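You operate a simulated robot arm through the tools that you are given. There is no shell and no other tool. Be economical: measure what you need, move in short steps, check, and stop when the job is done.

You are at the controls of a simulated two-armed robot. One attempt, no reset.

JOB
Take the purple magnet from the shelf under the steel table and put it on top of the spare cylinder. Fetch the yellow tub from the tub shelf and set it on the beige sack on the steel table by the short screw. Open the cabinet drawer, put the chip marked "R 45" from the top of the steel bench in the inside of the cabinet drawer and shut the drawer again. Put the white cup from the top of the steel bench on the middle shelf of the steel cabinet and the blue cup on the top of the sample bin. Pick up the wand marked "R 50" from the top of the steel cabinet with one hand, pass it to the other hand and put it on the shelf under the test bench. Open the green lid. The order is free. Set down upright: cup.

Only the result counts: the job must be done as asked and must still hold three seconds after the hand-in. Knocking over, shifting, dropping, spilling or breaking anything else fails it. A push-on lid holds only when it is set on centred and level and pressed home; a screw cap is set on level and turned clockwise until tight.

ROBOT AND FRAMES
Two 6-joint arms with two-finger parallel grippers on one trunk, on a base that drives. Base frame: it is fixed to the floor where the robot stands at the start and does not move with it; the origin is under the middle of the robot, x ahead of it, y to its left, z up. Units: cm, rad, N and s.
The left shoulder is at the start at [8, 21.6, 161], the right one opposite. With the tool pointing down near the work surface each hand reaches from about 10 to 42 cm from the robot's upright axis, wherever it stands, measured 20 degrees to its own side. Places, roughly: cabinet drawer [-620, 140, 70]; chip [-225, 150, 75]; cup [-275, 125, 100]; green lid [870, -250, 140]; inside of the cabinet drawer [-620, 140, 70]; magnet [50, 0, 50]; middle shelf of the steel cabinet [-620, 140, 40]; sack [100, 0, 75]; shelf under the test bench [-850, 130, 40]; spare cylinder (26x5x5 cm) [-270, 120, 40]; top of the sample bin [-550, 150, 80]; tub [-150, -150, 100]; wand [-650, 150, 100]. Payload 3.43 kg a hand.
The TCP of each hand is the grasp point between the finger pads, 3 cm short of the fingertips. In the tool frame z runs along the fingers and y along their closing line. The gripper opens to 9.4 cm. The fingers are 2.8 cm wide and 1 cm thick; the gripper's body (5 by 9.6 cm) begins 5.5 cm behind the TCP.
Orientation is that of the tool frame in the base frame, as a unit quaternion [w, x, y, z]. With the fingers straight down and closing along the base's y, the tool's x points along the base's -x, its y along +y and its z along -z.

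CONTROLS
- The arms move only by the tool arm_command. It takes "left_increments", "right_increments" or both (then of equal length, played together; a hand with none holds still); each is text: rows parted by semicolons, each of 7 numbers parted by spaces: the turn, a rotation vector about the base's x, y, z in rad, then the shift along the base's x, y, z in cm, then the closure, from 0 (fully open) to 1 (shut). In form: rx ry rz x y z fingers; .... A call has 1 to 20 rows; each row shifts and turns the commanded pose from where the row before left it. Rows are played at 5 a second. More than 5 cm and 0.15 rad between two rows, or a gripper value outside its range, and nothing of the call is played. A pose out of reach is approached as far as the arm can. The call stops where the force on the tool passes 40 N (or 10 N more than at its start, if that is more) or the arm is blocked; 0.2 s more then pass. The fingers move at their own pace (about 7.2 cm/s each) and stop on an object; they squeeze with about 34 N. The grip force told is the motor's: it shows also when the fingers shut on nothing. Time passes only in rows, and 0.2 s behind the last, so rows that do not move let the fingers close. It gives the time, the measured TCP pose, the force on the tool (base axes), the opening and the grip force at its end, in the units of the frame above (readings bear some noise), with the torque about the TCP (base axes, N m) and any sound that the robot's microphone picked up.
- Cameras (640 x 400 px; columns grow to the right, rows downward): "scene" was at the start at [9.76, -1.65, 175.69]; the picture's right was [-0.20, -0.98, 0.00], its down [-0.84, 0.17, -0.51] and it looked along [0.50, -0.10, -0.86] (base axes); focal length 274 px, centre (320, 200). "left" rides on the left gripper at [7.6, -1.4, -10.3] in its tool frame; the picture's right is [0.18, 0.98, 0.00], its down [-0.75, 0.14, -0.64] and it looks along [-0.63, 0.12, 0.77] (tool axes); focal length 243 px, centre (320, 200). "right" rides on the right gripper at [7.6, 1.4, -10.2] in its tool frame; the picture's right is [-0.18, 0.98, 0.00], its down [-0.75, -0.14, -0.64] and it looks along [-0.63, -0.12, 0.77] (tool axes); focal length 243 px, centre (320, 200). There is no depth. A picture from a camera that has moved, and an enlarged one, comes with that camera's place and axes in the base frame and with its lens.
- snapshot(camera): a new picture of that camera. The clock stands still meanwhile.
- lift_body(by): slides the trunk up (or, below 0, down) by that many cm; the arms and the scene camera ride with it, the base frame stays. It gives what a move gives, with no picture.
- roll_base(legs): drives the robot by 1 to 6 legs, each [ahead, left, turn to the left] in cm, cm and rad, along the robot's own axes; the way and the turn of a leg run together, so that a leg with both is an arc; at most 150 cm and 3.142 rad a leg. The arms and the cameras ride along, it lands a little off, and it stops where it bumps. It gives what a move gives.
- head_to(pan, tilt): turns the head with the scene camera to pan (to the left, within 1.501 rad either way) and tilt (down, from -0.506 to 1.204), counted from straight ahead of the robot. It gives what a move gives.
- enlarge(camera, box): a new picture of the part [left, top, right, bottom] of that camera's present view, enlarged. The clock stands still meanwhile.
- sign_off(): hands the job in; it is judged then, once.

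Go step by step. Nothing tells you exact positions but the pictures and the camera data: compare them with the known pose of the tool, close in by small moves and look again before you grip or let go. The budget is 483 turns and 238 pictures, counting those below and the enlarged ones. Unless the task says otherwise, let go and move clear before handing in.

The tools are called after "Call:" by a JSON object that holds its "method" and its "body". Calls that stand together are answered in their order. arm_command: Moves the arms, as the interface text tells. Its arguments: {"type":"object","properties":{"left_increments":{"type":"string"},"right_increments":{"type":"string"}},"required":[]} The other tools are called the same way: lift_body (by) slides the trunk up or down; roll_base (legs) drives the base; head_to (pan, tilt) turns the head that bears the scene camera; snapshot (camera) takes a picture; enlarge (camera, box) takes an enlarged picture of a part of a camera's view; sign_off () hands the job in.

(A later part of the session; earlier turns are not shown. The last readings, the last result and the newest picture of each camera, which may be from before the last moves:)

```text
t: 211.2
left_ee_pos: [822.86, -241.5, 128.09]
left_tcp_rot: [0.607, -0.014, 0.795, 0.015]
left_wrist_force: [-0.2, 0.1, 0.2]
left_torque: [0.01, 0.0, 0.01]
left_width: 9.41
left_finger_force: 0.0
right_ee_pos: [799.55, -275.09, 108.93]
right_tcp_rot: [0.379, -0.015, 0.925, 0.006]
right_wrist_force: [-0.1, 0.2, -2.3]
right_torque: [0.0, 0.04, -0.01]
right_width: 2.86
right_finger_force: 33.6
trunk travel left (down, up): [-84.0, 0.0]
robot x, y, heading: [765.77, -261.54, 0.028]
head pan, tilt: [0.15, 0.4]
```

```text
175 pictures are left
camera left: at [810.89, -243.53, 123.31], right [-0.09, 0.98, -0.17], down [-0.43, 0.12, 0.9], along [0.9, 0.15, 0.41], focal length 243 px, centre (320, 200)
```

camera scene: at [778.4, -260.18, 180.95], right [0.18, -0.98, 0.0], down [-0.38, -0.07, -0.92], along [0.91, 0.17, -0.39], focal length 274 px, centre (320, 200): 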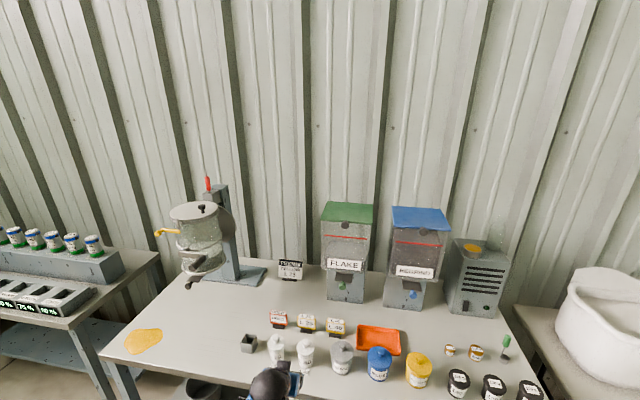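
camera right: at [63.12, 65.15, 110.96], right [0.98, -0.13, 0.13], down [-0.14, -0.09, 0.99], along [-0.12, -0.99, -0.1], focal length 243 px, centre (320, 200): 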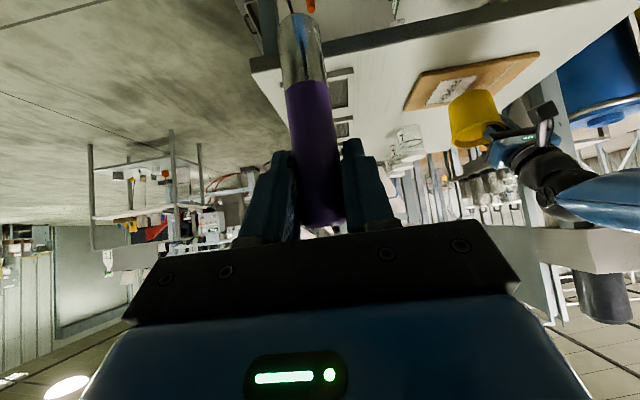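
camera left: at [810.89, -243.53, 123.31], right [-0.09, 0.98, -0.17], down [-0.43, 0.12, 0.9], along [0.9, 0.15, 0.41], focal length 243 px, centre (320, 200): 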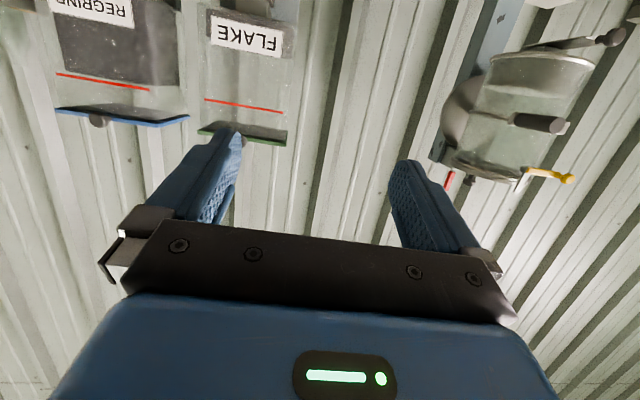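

Lid front edge: x≈866, z≈135; knob ≈[862,-253,135.5]. I raise the right hand, roll a bit closer, and re-look.

Call:
{"method": "arm_command", "body": {"left_increments": "0 0 0 0 0 3 0;0 0 0 0 0 3 0;0 0 0 0 0 2 0", "right_increments": "0 0 0 0 0 4 1;0 0 0 0 0 4 1;0 0 0 0 0 4 1"}}

Call:
{"method": "roll_base", "body": {"legs": [[12, -10, -0.028]]}}

Call:
{"method": "snapshot", "body": {"camera": "left"}}

Call:
{"method": "snapshot", "body": {"camera": "scene"}}

```text
t: 212.0
left_ee_pos: [822.92, -241.36, 135.67]
left_tcp_rot: [0.604, -0.015, 0.797, 0.015]
left_wrist_force: [-0.1, 0.4, -0.6]
left_torque: [0.0, -0.02, 0.04]
left_width: 9.4
left_finger_force: 0.1
right_ee_pos: [802.98, -272.82, 115.21]
right_tcp_rot: [0.379, -0.015, 0.925, 0.006]
right_wrist_force: [0.5, -0.1, -3.6]
right_torque: [0.02, 0.04, 0.0]
right_width: 2.86
right_finger_force: 33.8
right hand out of reach, approached as far as the arm can: row 1, 2, 3
trunk travel left (down, up): [-84.0, 0.0]
robot x, y, heading: [765.88, -261.1, 0.029]
head pan, tilt: [0.15, 0.4]
```

```text
t: 213.4
left_ee_pos: [835.03, -252.35, 135.93]
left_tcp_rot: [0.607, -0.007, 0.795, 0.008]
left_wrist_force: [-0.1, 0.3, -0.2]
left_torque: [0.0, -0.02, -0.01]
left_width: 9.41
left_finger_force: 0.1
right_ee_pos: [814.48, -283.15, 115.12]
right_tcp_rot: [0.38, -0.004, 0.925, 0.0]
right_wrist_force: [0.0, 0.1, -2.5]
right_torque: [-0.01, 0.03, -0.04]
right_width: 2.85
right_finger_force: 34.0
trunk travel left (down, up): [-84.0, 0.0]
robot x, y, heading: [777.77, -271.39, 0.006]
head pan, tilt: [0.15, 0.4]
```

```text
174 pictures are left
camera left: at [823.05, -254.04, 131.18], right [-0.07, 0.98, -0.17], down [-0.42, 0.13, 0.9], along [0.9, 0.13, 0.41], focal length 243 px, centre (320, 200)
```

left: 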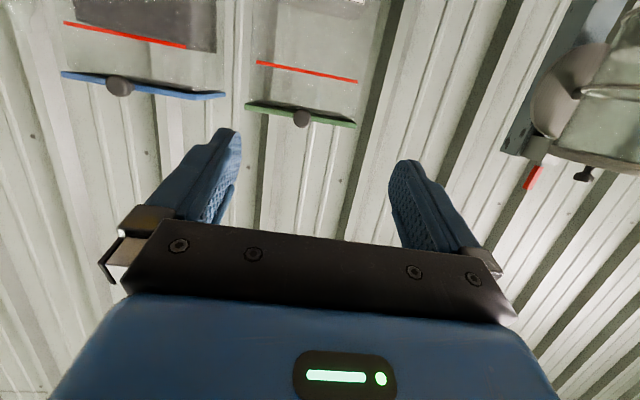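

```text
173 pictures are left
camera scene: at [790.12, -269.76, 180.98], right [0.16, -0.99, 0.0], down [-0.38, -0.06, -0.92], along [0.91, 0.14, -0.39], focal length 274 px, centre (320, 200)
```

scene: 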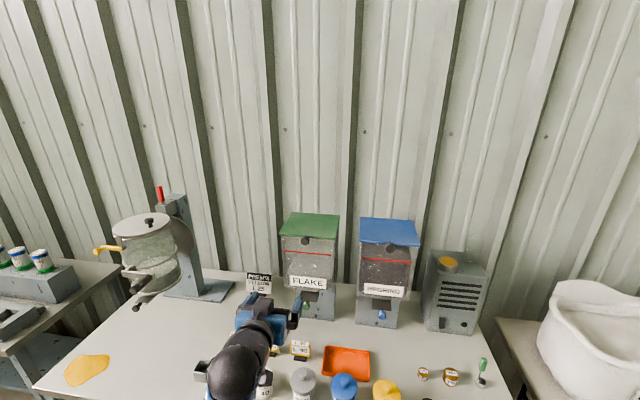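

Knob triangulated at ~[865,-253.6,135.2]. I close in most of the way and look.

Call:
{"method": "arm_command", "body": {"left_increments": "0 0 0 4 -0.3 0.1 0.4;0 0 0 4 -0.3 0.1 0.4;0 0 0 4 -0.3 0.1 0.4;0 0 0 4 -0.3 0.1 0.4;0 0 0 4 0 0 0.4;0 0 0 2 0 0 0.4"}}

Call:
{"method": "snapshot", "body": {"camera": "left"}}

Call:
{"method": "enlarge", "body": {"camera": "scene", "box": [240, 190, 380, 290]}}

```text
t: 214.8
left_ee_pos: [857.28, -253.71, 136.01]
left_tcp_rot: [0.605, -0.006, 0.796, 0.008]
left_wrist_force: [-0.2, 0.8, 0.6]
left_torque: [0.03, 0.0, 0.01]
left_width: 5.62
left_finger_force: 0.1
right_ee_pos: [814.63, -283.36, 115.12]
right_tcp_rot: [0.379, -0.004, 0.925, 0.001]
right_wrist_force: [0.1, 0.0, -3.1]
right_torque: [0.01, 0.0, -0.01]
right_width: 2.83
right_finger_force: 33.7
trunk travel left (down, up): [-84.0, 0.0]
robot x, y, heading: [778.49, -271.04, 0.007]
head pan, tilt: [0.15, 0.4]
```

```text
172 pictures are left
camera left: at [845.34, -255.46, 131.38], right [-0.07, 0.98, -0.17], down [-0.42, 0.13, 0.9], along [0.91, 0.13, 0.4], focal length 243 px, centre (320, 200)
```

left: 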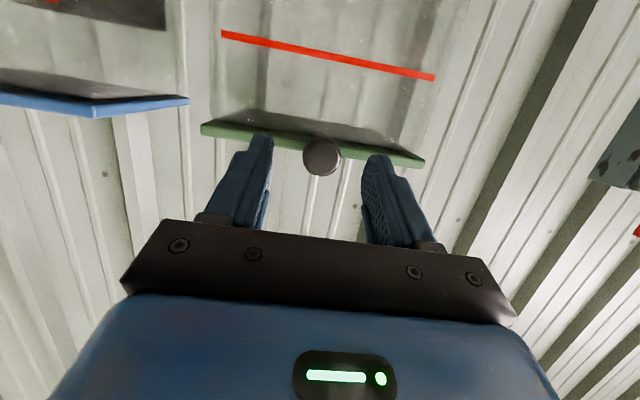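

```text
4.00 times, centred on (310, 240) of scene
camera zoom: at [790.55, -270.08, 180.94], right [0.16, -0.99, 0.0], down [-0.39, -0.06, -0.92], along [0.91, 0.14, -0.39], focal length 1095 px, centre (360, 40)
```

zoom: 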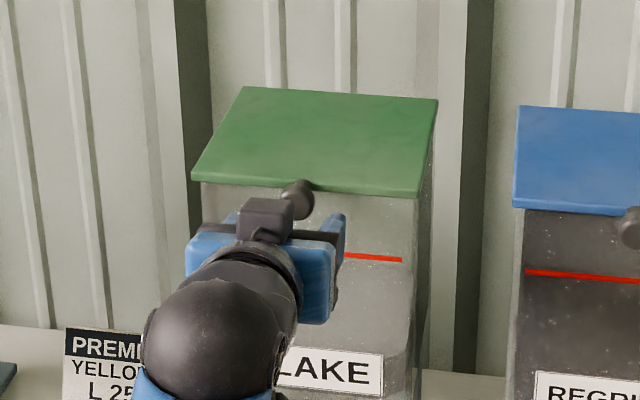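

The knob is centred between the fingers. I move the last few cm and close on it.

Call:
{"method": "arm_command", "body": {"left_increments": "0 0 0 2 0.1 0.3 0.4;0 0 0 2 0 0.3 0.4;0 0 0 0.5 0 0 0.4;0 0 0 0 0 0 0.8;0 0 0 0 0 0 1;0 0 0 0 0 0 1;0 0 0 0 0 0 1"}}

Call:
{"method": "snapshot", "body": {"camera": "left"}}

```text
t: 216.4
left_ee_pos: [861.77, -253.36, 136.75]
left_tcp_rot: [0.606, -0.006, 0.795, 0.008]
left_wrist_force: [1.1, 8.2, 1.1]
left_torque: [0.19, -0.02, 0.23]
left_width: 2.71
left_finger_force: 45.2
right_ee_pos: [814.53, -283.28, 115.13]
right_tcp_rot: [0.38, -0.004, 0.925, 0.0]
right_wrist_force: [-1.0, -0.4, -3.6]
right_torque: [-0.01, -0.01, 0.03]
right_width: 2.83
right_finger_force: 34.0
trunk travel left (down, up): [-84.0, 0.0]
robot x, y, heading: [778.57, -271.28, 0.007]
head pan, tilt: [0.15, 0.4]
```

```text
170 pictures are left
camera left: at [849.84, -255.09, 132.03], right [-0.07, 0.98, -0.17], down [-0.42, 0.13, 0.9], along [0.9, 0.13, 0.4], focal length 243 px, centre (320, 200)
```

left: 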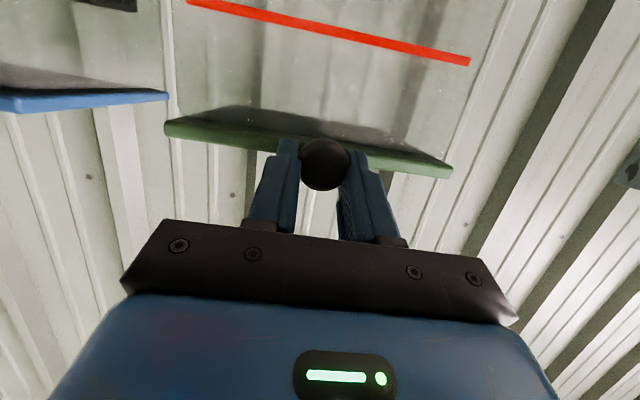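

Knob gripped. I swing it up along an arc about the rear hinge (≈20 cm radius), first steps.

Call:
{"method": "arm_command", "body": {"left_increments": "0 0.12 0 0.15 0 2.4 1;0 0.12 0 0.43 0 2.4 1;0 0.12 0 0.72 0 2.3 1"}}

Call:
{"method": "enlarge", "body": {"camera": "scene", "box": [240, 170, 400, 290]}}

```text
t: 217.2
left_ee_pos: [863.52, -253.39, 143.65]
left_tcp_rot: [0.452, -0.004, 0.892, 0.007]
left_wrist_force: [15.5, 9.4, -0.5]
left_torque: [0.15, -1.42, 0.08]
left_width: 2.71
left_finger_force: 45.3
right_ee_pos: [814.93, -283.19, 114.98]
right_tcp_rot: [0.378, -0.003, 0.926, 0.0]
right_wrist_force: [-0.1, 0.4, -2.9]
right_torque: [0.01, 0.0, -0.01]
right_width: 2.83
right_finger_force: 33.7
trunk travel left (down, up): [-84.0, 0.0]
robot x, y, heading: [778.03, -271.21, 0.005]
head pan, tilt: [0.15, 0.4]
```

```text
3.33 times, centred on (320, 230) of scene
camera zoom: at [790.99, -269.85, 180.91], right [0.16, -0.99, 0.0], down [-0.39, -0.06, -0.92], along [0.91, 0.14, -0.39], focal length 913 px, centre (320, 100)
```

zoom: 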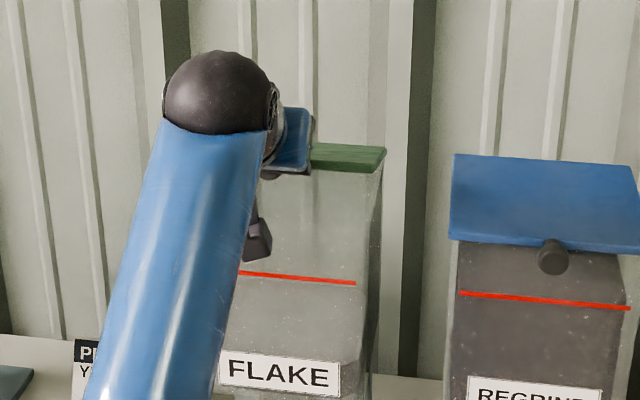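

The lid is rising. I continue the arc with slightly smaller radius and less wrist turn.

Call:
{"method": "arm_command", "body": {"left_increments": "0 0.1 0 1.4 0 2 1;0 0.1 0 1.3 0 1.9 1;0 0.1 0 1.5 0 1.8 1"}}

Call:
{"method": "snapshot", "body": {"camera": "scene"}}

```text
t: 218.0
left_ee_pos: [866.04, -253.31, 148.31]
left_tcp_rot: [0.313, -0.002, 0.95, 0.009]
left_wrist_force: [20.5, 5.9, -8.2]
left_torque: [0.11, -1.29, 0.0]
left_width: 2.8
left_finger_force: 45.7
left hand out of reach, approached as far as the arm can: row 3
right_ee_pos: [815.53, -283.29, 114.77]
right_tcp_rot: [0.375, -0.003, 0.927, 0.001]
right_wrist_force: [-0.2, 0.4, -2.8]
right_torque: [-0.01, -0.01, 0.01]
right_width: 2.85
right_finger_force: 34.3
trunk travel left (down, up): [-84.0, 0.0]
robot x, y, heading: [778.22, -271.22, 0.008]
head pan, tilt: [0.15, 0.4]
```

```text
168 pictures are left
camera scene: at [791.87, -270.01, 180.85], right [0.16, -0.99, 0.0], down [-0.39, -0.06, -0.92], along [0.91, 0.14, -0.4], focal length 274 px, centre (320, 200)
```

scene: 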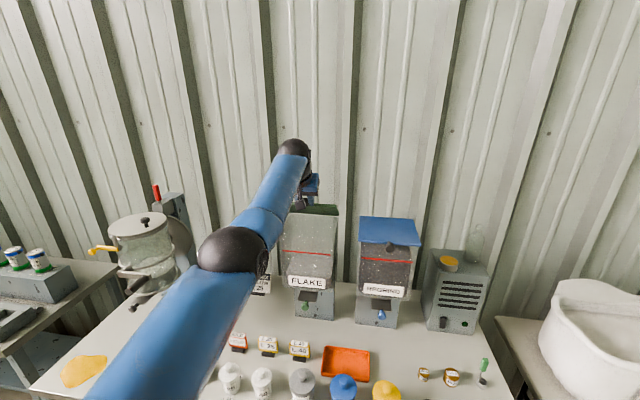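

At the wrist limit; I keep moving up and forward while letting the tool pitch back, the knob pivoting between the pads.

Call:
{"method": "arm_command", "body": {"left_increments": "0 -0.1 0 1.3 0 1.5 1;0 -0.1 0 1.5 0 1.4 1;0 -0.1 0 1.7 0 1.2 1"}}

Call:
{"method": "snapshot", "body": {"camera": "scene"}}

```text
t: 218.8
left_ee_pos: [869.38, -253.42, 153.0]
left_tcp_rot: [0.452, -0.004, 0.892, 0.008]
left_wrist_force: [-3.9, 2.1, -7.6]
left_torque: [0.04, 1.51, 0.07]
left_width: 2.74
left_finger_force: 44.6
right_ee_pos: [814.57, -283.28, 115.18]
right_tcp_rot: [0.379, -0.004, 0.926, 0.0]
right_wrist_force: [-0.2, 0.4, -2.6]
right_torque: [-0.03, 0.0, -0.01]
right_width: 2.84
right_finger_force: 34.4
trunk travel left (down, up): [-84.0, 0.0]
robot x, y, heading: [778.29, -271.51, 0.007]
head pan, tilt: [0.15, 0.4]
```

```text
167 pictures are left
camera scene: at [790.54, -270.0, 180.95], right [0.16, -0.99, 0.0], down [-0.39, -0.06, -0.92], along [0.91, 0.14, -0.39], focal length 274 px, centre (320, 200)
```

scene: 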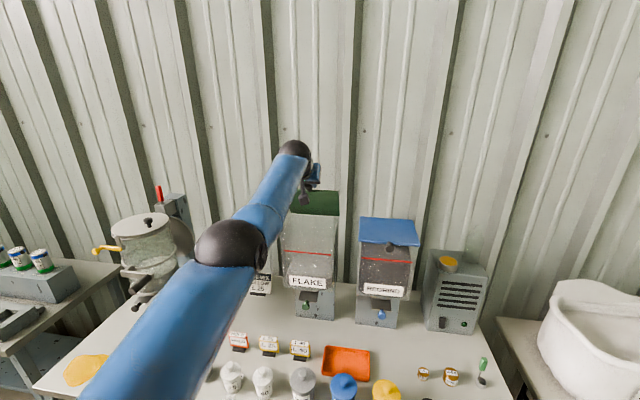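

Call:
{"method": "arm_command", "body": {"left_increments": "0 -0.1 0 1.9 0 1.2 1;0 -0.1 0 2 0 0.9 1;0 -0.1 0 2.2 0 0.6 1;0 -0.1 0 2.3 0 0.3 1"}}

Call:
{"method": "enlarge", "body": {"camera": "scene", "box": [230, 120, 430, 300]}}

```text
t: 219.8
left_ee_pos: [873.47, -253.98, 155.43]
left_tcp_rot: [0.622, -0.005, 0.783, 0.008]
left_wrist_force: [0.5, -0.1, 0.9]
left_torque: [0.01, -0.01, 0.03]
left_width: 0.0
left_finger_force: 33.3
left hand out of reach, approached as far as the arm can: row 1, 2, 3, 4
right_ee_pos: [814.76, -283.53, 115.25]
right_tcp_rot: [0.379, -0.002, 0.925, 0.0]
right_wrist_force: [0.8, -0.2, -2.7]
right_torque: [-0.03, 0.0, -0.01]
right_width: 2.85
right_finger_force: 34.0
trunk travel left (down, up): [-84.0, 0.0]
robot x, y, heading: [778.12, -271.17, 0.008]
head pan, tilt: [0.15, 0.4]
```

```text
2.22 times, centred on (330, 210) of scene
camera zoom: at [790.66, -270.3, 180.95], right [0.16, -0.99, 0.0], down [-0.39, -0.06, -0.92], along [0.91, 0.14, -0.39], focal length 608 px, centre (298, 178)
```

zoom: 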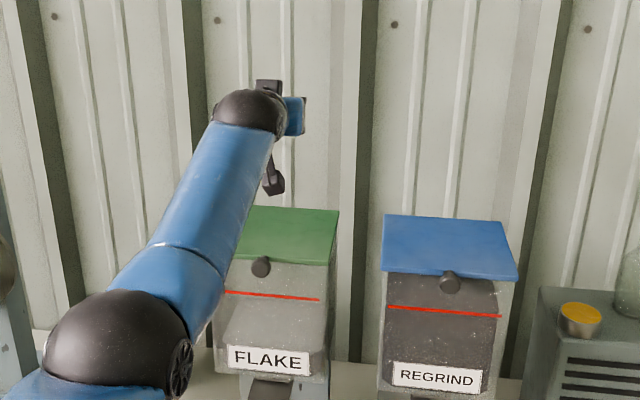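

The knob slipped out and the lid fell shut, because the arm ran out of reach. I retract the hand, and roll the base 10 cm closer.

Call:
{"method": "arm_command", "body": {"left_increments": "0 0 0 -4 0 0 1;0 0 0 -4 0 0 1;0 0 0 -5 0 0 1;0 0 0 -5 0 0 1;0 0 0 -5 0 0 1;0 0 0 -5 0 0 1"}}

Call:
{"method": "roll_base", "body": {"legs": [[11, 0, 0]]}}

Call:
{"method": "head_to", "body": {"pan": 0.1, "tilt": 0.6}}

Call:
{"method": "snapshot", "body": {"camera": "scene"}}

```text
t: 221.2
left_ee_pos: [845.14, -253.9, 155.22]
left_tcp_rot: [0.622, -0.006, 0.783, 0.009]
left_wrist_force: [0.0, 0.1, -0.6]
left_torque: [-0.04, -0.02, 0.01]
left_width: 0.0
left_finger_force: 32.8
right_ee_pos: [814.5, -283.3, 115.09]
right_tcp_rot: [0.379, -0.003, 0.925, 0.0]
right_wrist_force: [0.5, 1.1, -3.1]
right_torque: [-0.02, 0.03, 0.02]
right_width: 2.84
right_finger_force: 33.5
trunk travel left (down, up): [-84.0, 0.0]
robot x, y, heading: [778.27, -271.51, 0.009]
head pan, tilt: [0.15, 0.4]
```

```text
t: 222.4
left_ee_pos: [855.05, -253.82, 155.67]
left_tcp_rot: [0.624, -0.004, 0.781, 0.007]
left_wrist_force: [-1.4, -0.3, 0.6]
left_torque: [0.03, 0.0, 0.02]
left_width: 0.0
left_finger_force: 33.1
right_ee_pos: [824.51, -283.33, 115.33]
right_tcp_rot: [0.383, -0.002, 0.924, 0.0]
right_wrist_force: [-1.2, 0.0, -2.2]
right_torque: [0.02, -0.01, 0.0]
right_width: 2.83
right_finger_force: 34.2
trunk travel left (down, up): [-84.0, 0.0]
robot x, y, heading: [788.86, -271.28, 0.007]
head pan, tilt: [0.15, 0.4]
```

```text
t: 223.2
left_ee_pos: [855.7, -253.88, 155.41]
left_tcp_rot: [0.622, -0.004, 0.783, 0.007]
left_wrist_force: [-0.3, 0.4, 0.0]
left_torque: [-0.01, -0.04, -0.03]
left_width: 0.0
left_finger_force: 33.3
right_ee_pos: [825.12, -283.37, 115.19]
right_tcp_rot: [0.38, -0.003, 0.925, 0.001]
right_wrist_force: [0.5, 0.1, -2.6]
right_torque: [-0.02, 0.04, -0.02]
right_width: 2.85
right_finger_force: 33.7
trunk travel left (down, up): [-84.0, 0.0]
robot x, y, heading: [788.85, -271.24, 0.009]
head pan, tilt: [0.099, 0.6]
```

```text
165 pictures are left
camera scene: at [800.35, -270.6, 179.17], right [0.11, -0.99, 0.0], down [-0.56, -0.06, -0.83], along [0.82, 0.09, -0.56], focal length 274 px, centre (320, 200)
```

scene: 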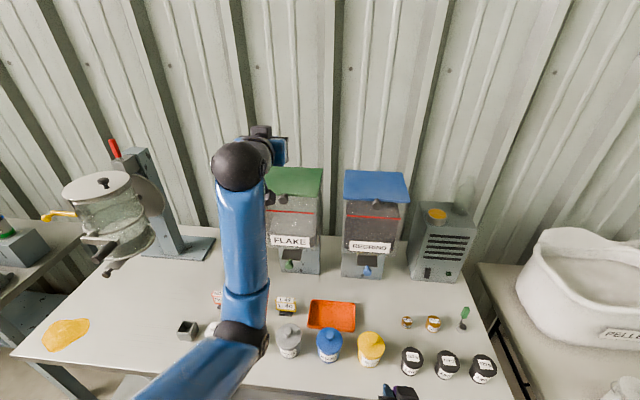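

Now I use closed fingers to lift under the knob, then push the lid's underside up and back. First I move below the knob's level.

Call:
{"method": "arm_command", "body": {"left_increments": "0 0 0 -4 0 0 1;0 0 0 -4 0 -2 1;0 0 0 0 0 -5 1;0 0 0 0 0 -5 1;0 0 0 0 0 -5 1;0 0 0 0 0 -5 1;0 0 0 0 0 -1.5 1"}}

Call:
{"method": "snapshot", "body": {"camera": "left"}}

```text
t: 224.8
left_ee_pos: [848.37, -254.1, 131.52]
left_tcp_rot: [0.622, -0.005, 0.783, 0.008]
left_wrist_force: [0.8, -0.6, -0.3]
left_torque: [0.01, -0.03, 0.0]
left_width: 0.0
left_finger_force: 33.3
right_ee_pos: [825.41, -283.35, 115.06]
right_tcp_rot: [0.379, -0.003, 0.926, 0.001]
right_wrist_force: [0.7, 0.3, -3.1]
right_torque: [-0.02, 0.01, 0.0]
right_width: 2.85
right_finger_force: 34.2
trunk travel left (down, up): [-84.0, 0.0]
robot x, y, heading: [788.75, -271.45, 0.011]
head pan, tilt: [0.099, 0.6]
```

```text
164 pictures are left
camera left: at [836.52, -255.74, 126.42], right [-0.06, 0.98, -0.17], down [-0.46, 0.13, 0.88], along [0.89, 0.13, 0.44], focal length 243 px, centre (320, 200)
```

left: 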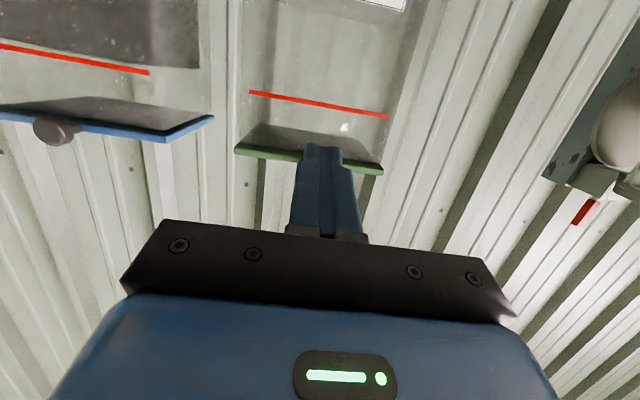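

Call:
{"method": "arm_command", "body": {"left_increments": "0 0 0 4.5 0.1 0 1;0 0 0 4.5 0.1 0 1;0 0 0 4 0.1 0 1;0 0 0 0 0 2 1;0 0 0 0.2 0 2 1;0 0 0 0.5 0 2 1;0 0 0 0.7 0 2 1;0 0 0 1 0 2 1"}}

Call:
{"method": "snapshot", "body": {"camera": "left"}}

Call:
{"method": "enlarge", "body": {"camera": "scene", "box": [210, 100, 410, 240]}}

```text
t: 226.6
left_ee_pos: [863.49, -253.54, 141.6]
left_tcp_rot: [0.622, -0.004, 0.783, 0.007]
left_wrist_force: [-0.5, -0.4, -0.3]
left_torque: [0.03, -0.03, 0.01]
left_width: 0.02
left_finger_force: 33.2
right_ee_pos: [825.38, -283.4, 115.16]
right_tcp_rot: [0.378, -0.003, 0.926, 0.001]
right_wrist_force: [-0.3, -0.2, -3.6]
right_torque: [0.02, 0.04, -0.01]
right_width: 2.82
right_finger_force: 34.1
trunk travel left (down, up): [-84.0, 0.0]
robot x, y, heading: [788.96, -271.45, 0.01]
head pan, tilt: [0.099, 0.6]
```

```text
163 pictures are left
camera left: at [851.73, -255.27, 136.56], right [-0.06, 0.98, -0.17], down [-0.46, 0.13, 0.88], along [0.89, 0.13, 0.44], focal length 243 px, centre (320, 200)
```

left: 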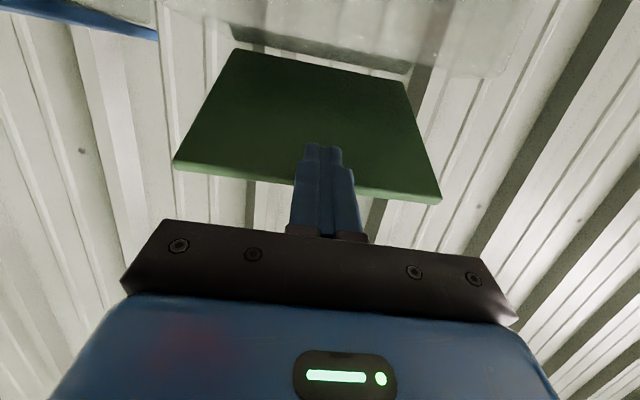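

```text
2.86 times, centred on (310, 170) of scene
camera zoom: at [800.9, -270.61, 179.12], right [0.11, -0.99, 0.0], down [-0.56, -0.06, -0.82], along [0.82, 0.09, -0.57], focal length 782 px, centre (349, 286)
```

zoom: 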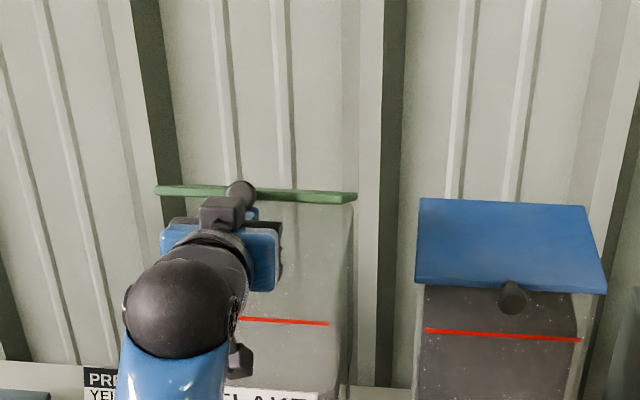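

The lid rests on the fingers and rises. I continue up and forward.

Call:
{"method": "arm_command", "body": {"left_increments": "0 0 0 1.5 0 2 1;0 0 0 1.8 0 2 1;0 0 0 2 0 2 1;0 0 0 2 0 2 1;0 0 0 2.5 0 1.5 1;0 0 0 3 0 1 1"}}

Call:
{"method": "snapshot", "body": {"camera": "left"}}

Call:
{"method": "enlarge", "body": {"camera": "scene", "box": [210, 60, 410, 240]}}

```text
t: 228.0
left_ee_pos: [876.43, -253.72, 152.04]
left_tcp_rot: [0.622, -0.005, 0.783, 0.007]
left_wrist_force: [-0.6, -1.0, 0.1]
left_torque: [-0.01, 0.02, -0.02]
left_width: 0.0
left_finger_force: 32.9
right_ee_pos: [825.42, -283.2, 115.11]
right_tcp_rot: [0.379, -0.003, 0.926, 0.001]
right_wrist_force: [-0.1, 0.1, -2.7]
right_torque: [-0.01, 0.01, -0.01]
right_width: 2.84
right_finger_force: 34.0
trunk travel left (down, up): [-84.0, 0.0]
robot x, y, heading: [788.69, -271.29, 0.009]
head pan, tilt: [0.099, 0.6]
```

```text
161 pictures are left
camera left: at [864.57, -255.34, 146.92], right [-0.06, 0.98, -0.17], down [-0.46, 0.13, 0.88], along [0.89, 0.13, 0.44], focal length 243 px, centre (320, 200)
```

left: 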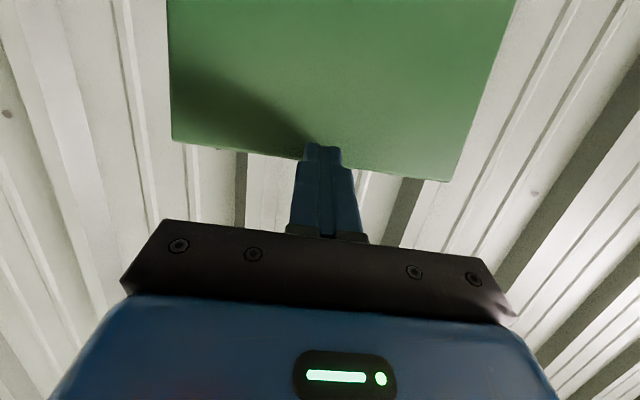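

```text
2.22 times, centred on (310, 150) of scene
camera zoom: at [800.94, -270.62, 179.12], right [0.11, -0.99, 0.0], down [-0.56, -0.06, -0.82], along [0.82, 0.09, -0.57], focal length 608 px, centre (342, 311)
```

zoom: 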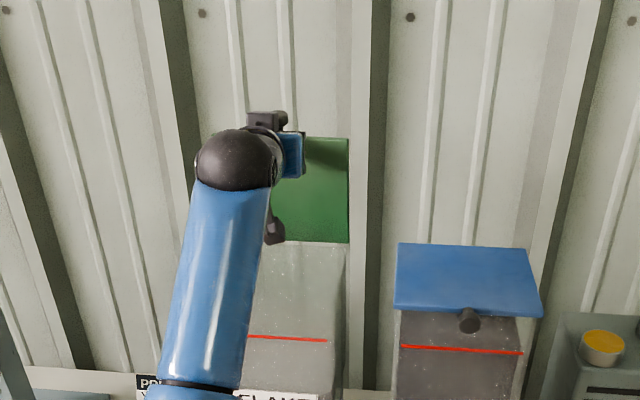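

The lid is nearly vertical. I push on forward, slightly lower.

Call:
{"method": "arm_command", "body": {"left_increments": "0 0 0 2 0 -0.5 1;0 0 0 2 0 -1 1;0 0 0 2 0 -1 1;0 0 0 2 0 -1 1;0 0 0 1.5 0 -0.5 1"}}

Call:
{"method": "enlarge", "body": {"camera": "scene", "box": [210, 60, 410, 240]}}

Call:
{"method": "snapshot", "body": {"camera": "left"}}

```text
t: 229.0
left_ee_pos: [882.57, -253.63, 149.72]
left_tcp_rot: [0.624, -0.006, 0.781, 0.009]
left_wrist_force: [-36.7, -0.9, 8.3]
left_torque: [-0.03, 0.52, -0.16]
left_width: 0.0
left_finger_force: 33.2
left hand out of reach, approached as far as the arm can: row 5
right_ee_pos: [823.88, -283.25, 115.56]
right_tcp_rot: [0.384, -0.005, 0.923, 0.002]
right_wrist_force: [-0.4, 0.3, -2.8]
right_torque: [0.0, 0.02, 0.01]
right_width: 2.83
right_finger_force: 34.0
trunk travel left (down, up): [-84.0, 0.0]
robot x, y, heading: [788.52, -271.34, 0.011]
head pan, tilt: [0.099, 0.6]
stopped in row 5 (left hand): the force on the tool passed its limit at 46 N (the readings are from after the stop); the commanded pose is now the measured one
```

```text
2.22 times, centred on (310, 150) of scene
camera zoom: at [798.58, -270.66, 179.28], right [0.11, -0.99, 0.0], down [-0.55, -0.06, -0.83], along [0.83, 0.09, -0.56], focal length 608 px, centre (342, 311)
```

zoom: 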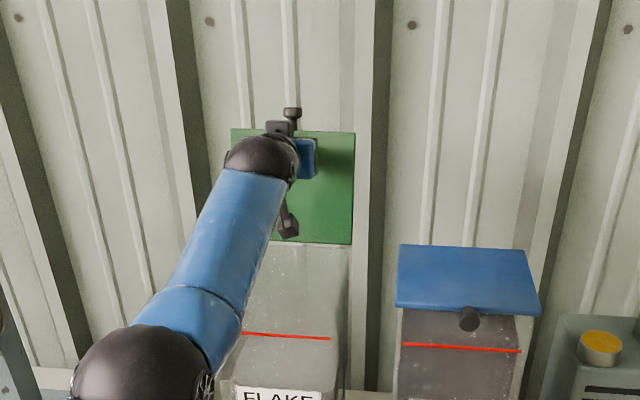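

```text
158 pictures are left
camera left: at [870.84, -255.27, 144.52], right [-0.06, 0.98, -0.17], down [-0.46, 0.13, 0.88], along [0.88, 0.13, 0.45], focal length 243 px, centre (320, 200)
```

left: 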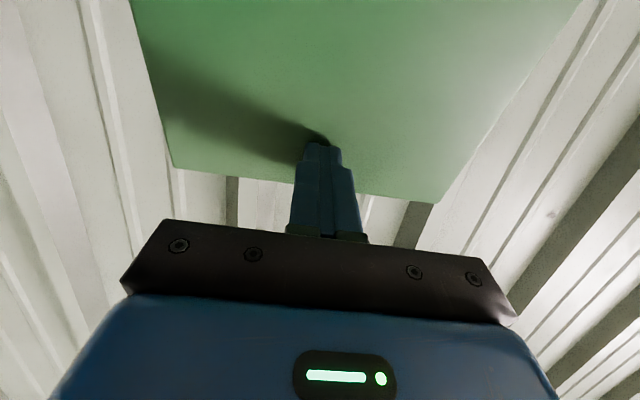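

The lid hit its stop. I back off carefully and see whether it stays open.

Call:
{"method": "arm_command", "body": {"left_increments": "0 0 0 -1 0 0 1;0 0 0 -2 0 0 1;0 0 0 -3 0 0 1;0 0 0 -4 0 0 1"}}

Call:
{"method": "enlarge", "body": {"camera": "scene", "box": [210, 60, 410, 240]}}

```text
t: 230.0
left_ee_pos: [873.68, -253.47, 148.45]
left_tcp_rot: [0.619, -0.007, 0.786, 0.009]
left_wrist_force: [-1.2, 0.4, -0.5]
left_torque: [0.0, 0.0, -0.02]
left_width: 0.01
left_finger_force: 32.7
right_ee_pos: [824.76, -283.25, 115.14]
right_tcp_rot: [0.38, -0.004, 0.925, 0.001]
right_wrist_force: [-0.1, -0.4, -3.5]
right_torque: [-0.05, 0.01, 0.02]
right_width: 2.83
right_finger_force: 34.3
trunk travel left (down, up): [-84.0, 0.0]
robot x, y, heading: [788.71, -271.58, 0.007]
head pan, tilt: [0.099, 0.6]
```

```text
2.22 times, centred on (310, 150) of scene
camera zoom: at [800.09, -270.6, 179.18], right [0.11, -0.99, 0.0], down [-0.56, -0.06, -0.83], along [0.82, 0.09, -0.56], focal length 608 px, centre (342, 311)
```

zoom: 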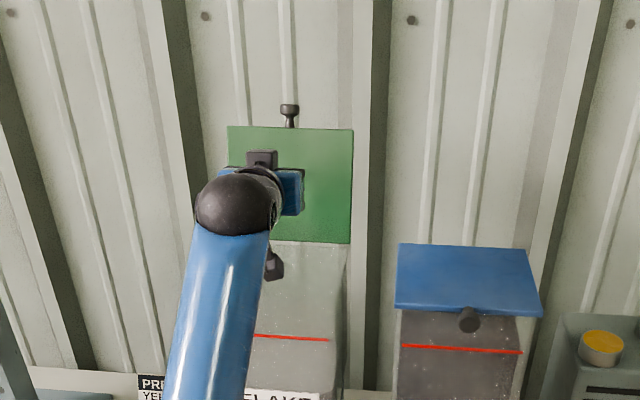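

It stays up. I retract the hand fully, back the base off, and confirm.

Call:
{"method": "arm_command", "body": {"left_increments": "0 0 0 -5 0 0 1;0 0 0 -5 0 0 1;0 0 0 -5 0 0 1;0 0 0 -5 0 0 1;0 0 0 -5 0 0 1"}}

Call:
{"method": "roll_base", "body": {"legs": [[-22, 0, 0]]}}

Call:
{"method": "snapshot", "body": {"camera": "scene"}}

```text
t: 231.2
left_ee_pos: [848.89, -253.63, 148.43]
left_tcp_rot: [0.618, -0.006, 0.786, 0.009]
left_wrist_force: [0.2, 0.0, 0.4]
left_torque: [-0.01, 0.03, -0.05]
left_width: 0.04
left_finger_force: 32.9
right_ee_pos: [825.08, -283.28, 115.23]
right_tcp_rot: [0.379, -0.003, 0.925, 0.001]
right_wrist_force: [0.4, 0.5, -3.5]
right_torque: [-0.02, 0.02, -0.01]
right_width: 2.84
right_finger_force: 33.9
trunk travel left (down, up): [-84.0, 0.0]
robot x, y, heading: [789.08, -271.36, 0.007]
head pan, tilt: [0.099, 0.6]
```

```text
t: 232.9
left_ee_pos: [827.69, -253.8, 148.04]
left_tcp_rot: [0.616, -0.004, 0.788, 0.007]
left_wrist_force: [0.8, 0.1, -0.7]
left_torque: [0.0, -0.01, 0.03]
left_width: 0.0
left_finger_force: 32.8
right_ee_pos: [803.57, -283.53, 114.96]
right_tcp_rot: [0.377, -0.002, 0.926, 0.0]
right_wrist_force: [0.6, -0.1, -3.0]
right_torque: [-0.02, 0.02, 0.03]
right_width: 2.83
right_finger_force: 33.7
trunk travel left (down, up): [-84.0, 0.0]
robot x, y, heading: [766.5, -271.24, 0.01]
head pan, tilt: [0.099, 0.6]
```

```text
156 pictures are left
camera scene: at [779.35, -270.75, 179.06], right [0.11, -0.99, 0.0], down [-0.57, -0.06, -0.82], along [0.82, 0.09, -0.57], focal length 274 px, centre (320, 200)
```

scene: 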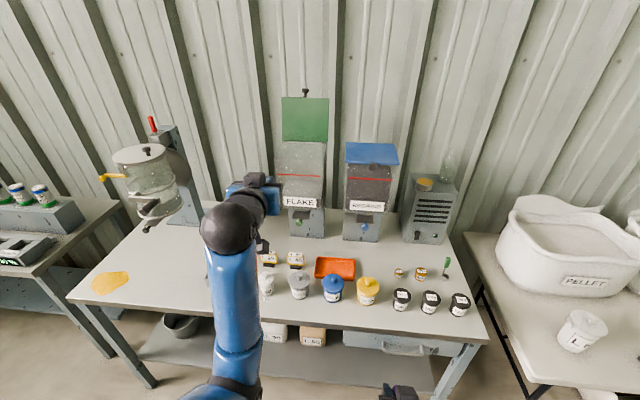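

The green lid is open and holds. Now back west: I retrace the path in reverse.

Call:
{"method": "roll_base", "body": {"legs": [[-10, 0, -0.01], [0, 127, 0], [0, 127, 0], [-140, 0, 0], [-18, 0, 0], [0, 65, 0]]}}

```text
t: 257.0
left_ee_pos: [660.3, 65.05, 148.4]
left_tcp_rot: [0.618, 0.0, 0.786, 0.005]
left_wrist_force: [-0.5, 0.4, 0.7]
left_torque: [0.02, 0.03, -0.02]
left_width: 0.0
left_finger_force: 33.2
right_ee_pos: [635.8, 35.85, 114.99]
right_tcp_rot: [0.379, 0.004, 0.925, -0.002]
right_wrist_force: [-0.5, 0.7, -3.5]
right_torque: [-0.01, 0.0, 0.01]
right_width: 2.84
right_finger_force: 34.0
trunk travel left (down, up): [-84.0, 0.0]
robot x, y, heading: [599.44, 48.7, -0.006]
head pan, tilt: [0.099, 0.6]
```

Call:
{"method": "roll_base", "body": {"legs": [[-140, 0, 0.006], [-120, 0, 0], [-140, 0, 0], [0, 38, 0], [-120, 0, 0], [-120, 0, 0]]}}

Call:
{"method": "head_to", "body": {"pan": 0, "tilt": 0.7}}

Call:
{"method": "snapshot", "body": {"camera": "scene"}}

```text
t: 289.9
left_ee_pos: [14.19, 113.88, 148.29]
left_tcp_rot: [0.617, 0.001, 0.787, 0.003]
left_wrist_force: [0.5, -0.8, 0.2]
left_torque: [0.0, 0.01, -0.01]
left_width: 0.01
left_finger_force: 32.9
right_ee_pos: [-10.23, 84.42, 115.01]
right_tcp_rot: [0.379, 0.003, 0.926, -0.001]
right_wrist_force: [0.1, -0.6, -2.6]
right_torque: [0.03, 0.01, 0.02]
right_width: 2.83
right_finger_force: 34.0
trunk travel left (down, up): [-84.0, 0.0]
robot x, y, heading: [-46.87, 97.3, -0.006]
head pan, tilt: [0.099, 0.6]
```

```text
t: 290.6
left_ee_pos: [14.1, 113.94, 148.25]
left_tcp_rot: [0.618, 0.001, 0.786, 0.004]
left_wrist_force: [-0.1, 0.0, -0.1]
left_torque: [0.0, -0.03, -0.01]
left_width: 0.01
left_finger_force: 32.9
right_ee_pos: [-10.31, 84.53, 115.16]
right_tcp_rot: [0.38, 0.004, 0.925, -0.002]
right_wrist_force: [0.0, -0.2, -1.3]
right_torque: [-0.02, 0.05, 0.04]
right_width: 2.83
right_finger_force: 34.2
trunk travel left (down, up): [-84.0, 0.0]
robot x, y, heading: [-46.5, 97.27, -0.01]
head pan, tilt: [0.0, 0.7]
```

```text
155 pictures are left
camera scene: at [-34.84, 96.76, 178.26], right [-0.01, -1.0, 0.0], down [-0.64, 0.0, -0.76], along [0.76, -0.01, -0.64], focal length 274 px, centre (320, 200)
```

scene: 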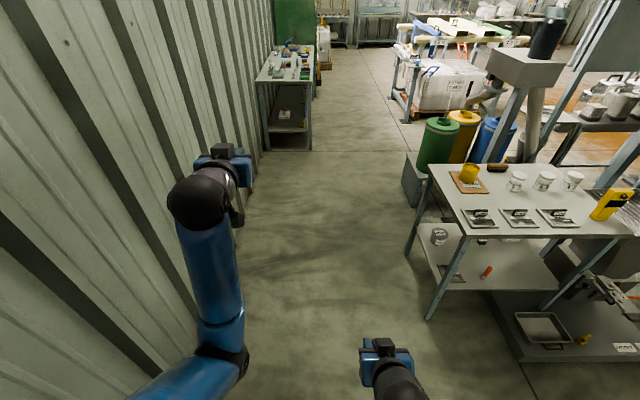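

Now I go to the steel bench: shift away from the wall, back up to x≈−235, and turn to face +y.

Call:
{"method": "roll_base", "body": {"legs": [[0, -85, 0.01], [-150, 0, 0], [-42, 0, 0], [0, 0, 1.571]]}}

Call:
{"method": "head_to", "body": {"pan": 0, "tilt": 0.55}}

Call:
{"method": "snapshot", "body": {"camera": "scene"}}

```text
t: 308.2
left_ee_pos: [-257.56, 68.29, 148.41]
left_tcp_rot: [-0.426, 0.566, -0.546, -0.448]
left_wrist_force: [-0.3, 0.2, -0.6]
left_torque: [0.02, 0.0, -0.01]
left_width: 0.0
left_finger_force: 33.7
right_ee_pos: [-227.29, 45.0, 115.17]
right_tcp_rot: [-0.264, 0.665, -0.644, -0.272]
right_wrist_force: [0.1, -0.1, -2.4]
right_torque: [-0.03, 0.0, -0.02]
right_width: 2.85
right_finger_force: 34.2
trunk travel left (down, up): [-84.0, 0.0]
robot x, y, heading: [-238.9, 8.39, 1.597]
head pan, tilt: [0.0, 0.7]
```

```text
t: 308.9
left_ee_pos: [-257.66, 68.32, 148.37]
left_tcp_rot: [-0.426, 0.566, -0.546, -0.448]
left_wrist_force: [0.1, -0.2, 0.0]
left_torque: [-0.03, -0.03, 0.02]
left_width: 0.0
left_finger_force: 32.7
right_ee_pos: [-227.42, 44.96, 114.98]
right_tcp_rot: [-0.264, 0.664, -0.644, -0.272]
right_wrist_force: [-0.1, 0.0, -2.6]
right_torque: [0.0, -0.01, -0.01]
right_width: 2.88
right_finger_force: 33.5
trunk travel left (down, up): [-84.0, 0.0]
robot x, y, heading: [-238.74, 8.38, 1.606]
head pan, tilt: [0.0, 0.55]
```

```text
154 pictures are left
camera scene: at [-238.91, 19.95, 179.57], right [1.0, 0.03, 0.0], down [0.02, -0.52, -0.85], along [-0.03, 0.85, -0.52], focal length 274 px, centre (320, 200)
```

scene: 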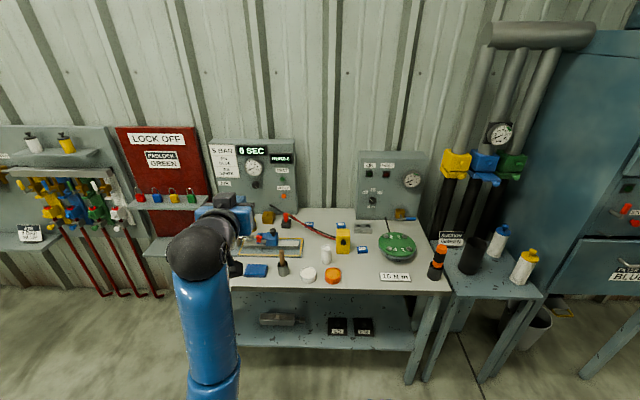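

I tuck the left arm out of the view and zoom on the bench top and shelf.

Call:
{"method": "arm_command", "body": {"left_increments": "-0.1 0 0 -1 -3 -3.5 0;-0.1 0 0 -1 -3 -3.5 0;-0.1 0 0 -1 -3 -3.5 0;-0.1 0 0 -1 -3 -3.5 0;-0.1 0 0 -1 -3 -3.5 0;-0.1 0 0 -1 -3 -3.5 0;0 0 0 0 -3 -3.5 0;0 0 0 0 -3 -3.5 0"}}

Call:
{"method": "enlarge", "body": {"camera": "scene", "box": [150, 140, 450, 370]}}

```text
t: 310.7
left_ee_pos: [-264.09, 49.83, 118.61]
left_tcp_rot: [-0.241, 0.666, -0.653, -0.267]
left_wrist_force: [0.6, -0.4, -0.1]
left_torque: [0.0, -0.01, -0.02]
left_width: 9.39
left_finger_force: 0.2
left hand out of reach, approached as far as the arm can: row 3, 4, 5, 6, 7, 8
right_ee_pos: [-227.4, 44.61, 115.22]
right_tcp_rot: [-0.264, 0.664, -0.644, -0.272]
right_wrist_force: [-0.2, -0.5, -2.8]
right_torque: [-0.03, 0.01, -0.02]
right_width: 2.84
right_finger_force: 34.1
trunk travel left (down, up): [-84.0, 0.0]
robot x, y, heading: [-238.57, 8.57, 1.599]
head pan, tilt: [0.0, 0.55]
```

```text
1.74 times, centred on (300, 255) of scene
camera zoom: at [-238.91, 19.61, 179.61], right [1.0, 0.03, 0.0], down [0.02, -0.52, -0.85], along [-0.03, 0.85, -0.52], focal length 476 px, centre (355, 104)
```

zoom: 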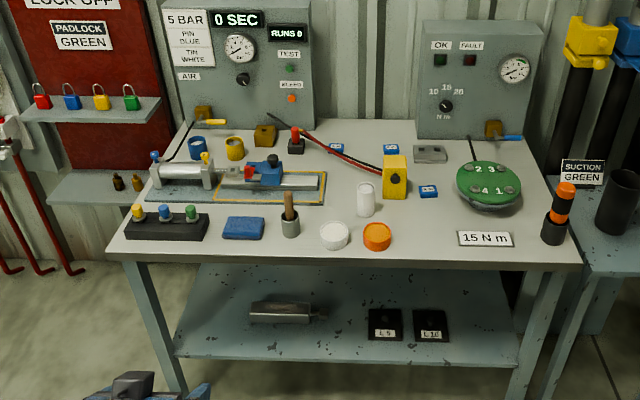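

I zoom tighter on the bench objects.

Call:
{"method": "enlarge", "body": {"camera": "scene", "box": [225, 195, 335, 285]}}

Call:
{"method": "enlarge", "body": {"camera": "scene", "box": [310, 200, 430, 290]}}

Call:
{"method": "enlarge", "body": {"camera": "scene", "box": [230, 290, 410, 360]}}

```text
4.44 times, centred on (280, 240) of scene
camera zoom: at [-238.91, 19.61, 179.61], right [1.0, 0.03, 0.0], down [0.02, -0.52, -0.85], along [-0.03, 0.85, -0.52], focal length 1217 px, centre (498, 22)
```

zoom: 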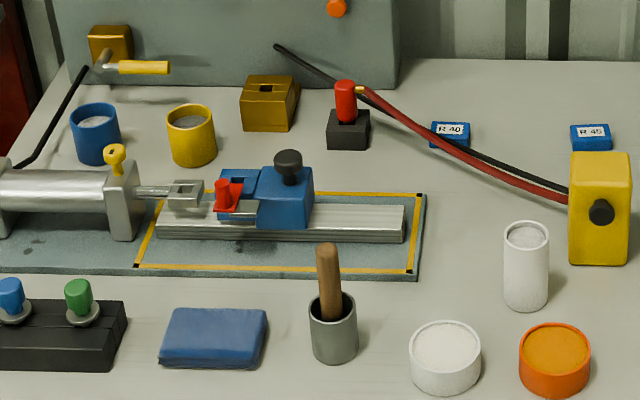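

```text
4.44 times, centred on (370, 245) of scene
camera zoom: at [-238.91, 19.61, 179.61], right [1.0, 0.03, 0.0], down [0.02, -0.52, -0.85], along [-0.03, 0.85, -0.52], focal length 1217 px, centre (98, 0)
```

zoom: 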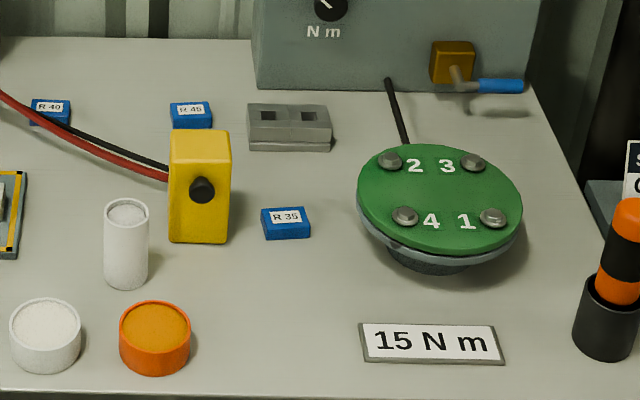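

```text
3.56 times, centred on (320, 325) of scene
camera zoom: at [-238.91, 19.61, 179.61], right [1.0, 0.03, 0.0], down [0.02, -0.52, -0.85], along [-0.03, 0.85, -0.52], focal length 974 px, centre (320, -244)
```

zoom: 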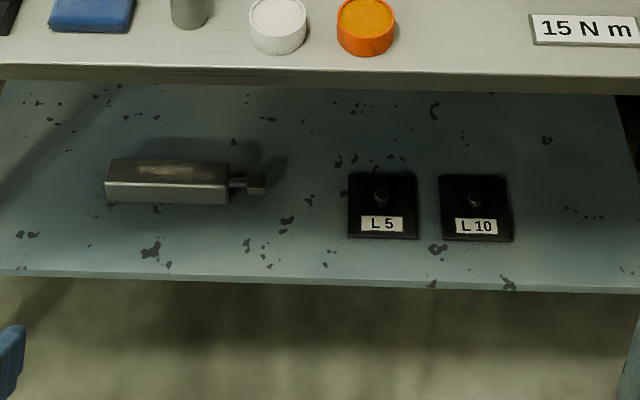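

Identified: chip "R 45", spare cylinder on the shelf (~[-266,116,40]), blue cup, white cups. I first place the magnet: position the base, shift the left hand outward, lower the trunk.

Call:
{"method": "roll_base", "body": {"legs": [[0, 0, -0.03], [0, 40, 0], [12, 0, 0]]}}

Call:
{"method": "lift_body", "body": {"by": -40}}

Call:
{"method": "lift_body", "body": {"by": -20}}

Call:
{"method": "head_to", "body": {"pan": -0.1, "tilt": 0.7}}

Call:
{"method": "snapshot", "body": {"camera": "scene"}}

Call:
{"method": "snapshot", "body": {"camera": "right"}}

```text
t: 314.4
left_ee_pos: [-302.63, 61.83, 118.81]
left_tcp_rot: [0.245, -0.657, 0.662, 0.264]
left_wrist_force: [-0.6, -0.5, 0.2]
left_torque: [0.02, -0.01, 0.03]
left_width: 9.38
left_finger_force: 0.2
right_ee_pos: [-266.03, 55.71, 115.24]
right_tcp_rot: [-0.269, 0.654, -0.653, -0.27]
right_wrist_force: [-0.7, 0.1, -3.0]
right_torque: [-0.01, -0.01, -0.04]
right_width: 2.85
right_finger_force: 34.3
trunk travel left (down, up): [-84.0, 0.0]
robot x, y, heading: [-278.15, 19.83, 1.573]
head pan, tilt: [0.0, 0.55]
```

```text
t: 318.2
left_ee_pos: [-302.61, 62.43, 78.66]
left_tcp_rot: [0.244, -0.657, 0.663, 0.262]
left_wrist_force: [-0.1, -0.1, -0.1]
left_torque: [0.02, 0.01, 0.02]
left_width: 9.38
left_finger_force: 0.1
right_ee_pos: [-266.07, 56.28, 75.1]
right_tcp_rot: [-0.268, 0.655, -0.653, -0.268]
right_wrist_force: [0.2, 0.4, -3.2]
right_torque: [0.01, 0.01, 0.02]
right_width: 2.85
right_finger_force: 33.9
trunk travel left (down, up): [-44.0, 40.0]
robot x, y, heading: [-278.36, 19.87, 1.573]
head pan, tilt: [0.0, 0.55]
```

```text
t: 320.4
left_ee_pos: [-302.54, 62.33, 58.7]
left_tcp_rot: [0.243, -0.658, 0.663, 0.263]
left_wrist_force: [-0.7, 0.5, -0.5]
left_torque: [-0.02, 0.01, -0.01]
left_width: 9.41
left_finger_force: 0.0
right_ee_pos: [-266.03, 56.27, 55.04]
right_tcp_rot: [-0.268, 0.655, -0.654, -0.267]
right_wrist_force: [0.5, 0.3, -3.4]
right_torque: [-0.04, 0.0, 0.01]
right_width: 2.84
right_finger_force: 34.0
trunk travel left (down, up): [-24.0, 60.0]
robot x, y, heading: [-278.84, 20.11, 1.571]
head pan, tilt: [0.0, 0.55]
```

```text
t: 321.1
left_ee_pos: [-302.46, 62.45, 58.65]
left_tcp_rot: [0.243, -0.658, 0.663, 0.262]
left_wrist_force: [-0.3, 0.1, -0.4]
left_torque: [0.01, 0.01, -0.01]
left_width: 9.39
left_finger_force: 0.1
right_ee_pos: [-266.14, 56.24, 55.1]
right_tcp_rot: [-0.268, 0.655, -0.654, -0.267]
right_wrist_force: [0.0, -0.8, -3.3]
right_torque: [0.03, 0.02, 0.0]
right_width: 2.85
right_finger_force: 34.4
trunk travel left (down, up): [-24.0, 60.0]
robot x, y, heading: [-278.09, 20.25, 1.57]
head pan, tilt: [-0.099, 0.7]
```

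```text
149 pictures are left
camera scene: at [-277.4, 31.1, 118.27], right [1.0, -0.1, 0.0], down [-0.06, -0.64, -0.77], along [0.07, 0.76, -0.64], focal length 274 px, centre (320, 200)
```

scene: 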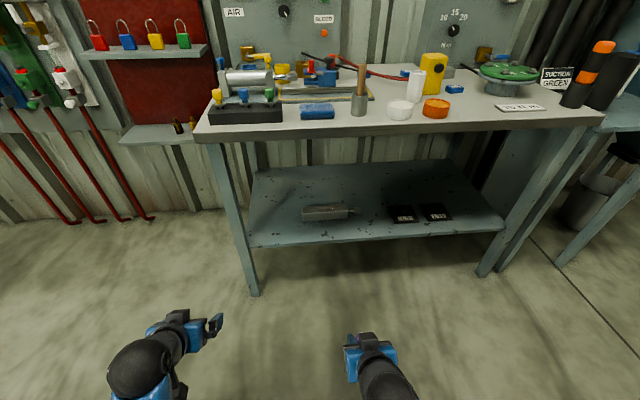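

```text
148 pictures are left
camera right: at [-267.54, 43.68, 57.04], right [-0.98, 0.13, 0.13], down [0.14, 0.09, 0.99], along [0.12, 0.99, -0.1], focal length 243 px, centre (320, 200)
```

right: 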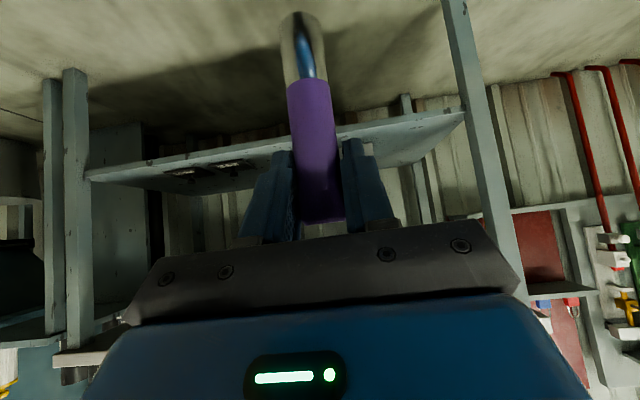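

Call:
{"method": "enlarge", "body": {"camera": "scene", "box": [240, 160, 440, 290]}}

```text
3.08 times, centred on (340, 225) of scene
camera zoom: at [-277.4, 31.1, 118.27], right [1.0, -0.1, 0.0], down [-0.06, -0.64, -0.77], along [0.07, 0.76, -0.64], focal length 842 px, centre (258, 123)
```

zoom: 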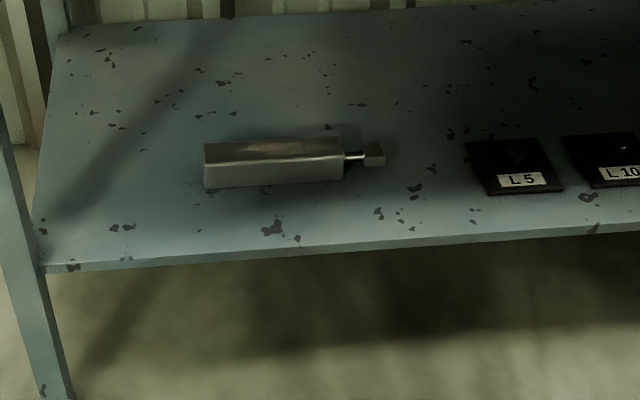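

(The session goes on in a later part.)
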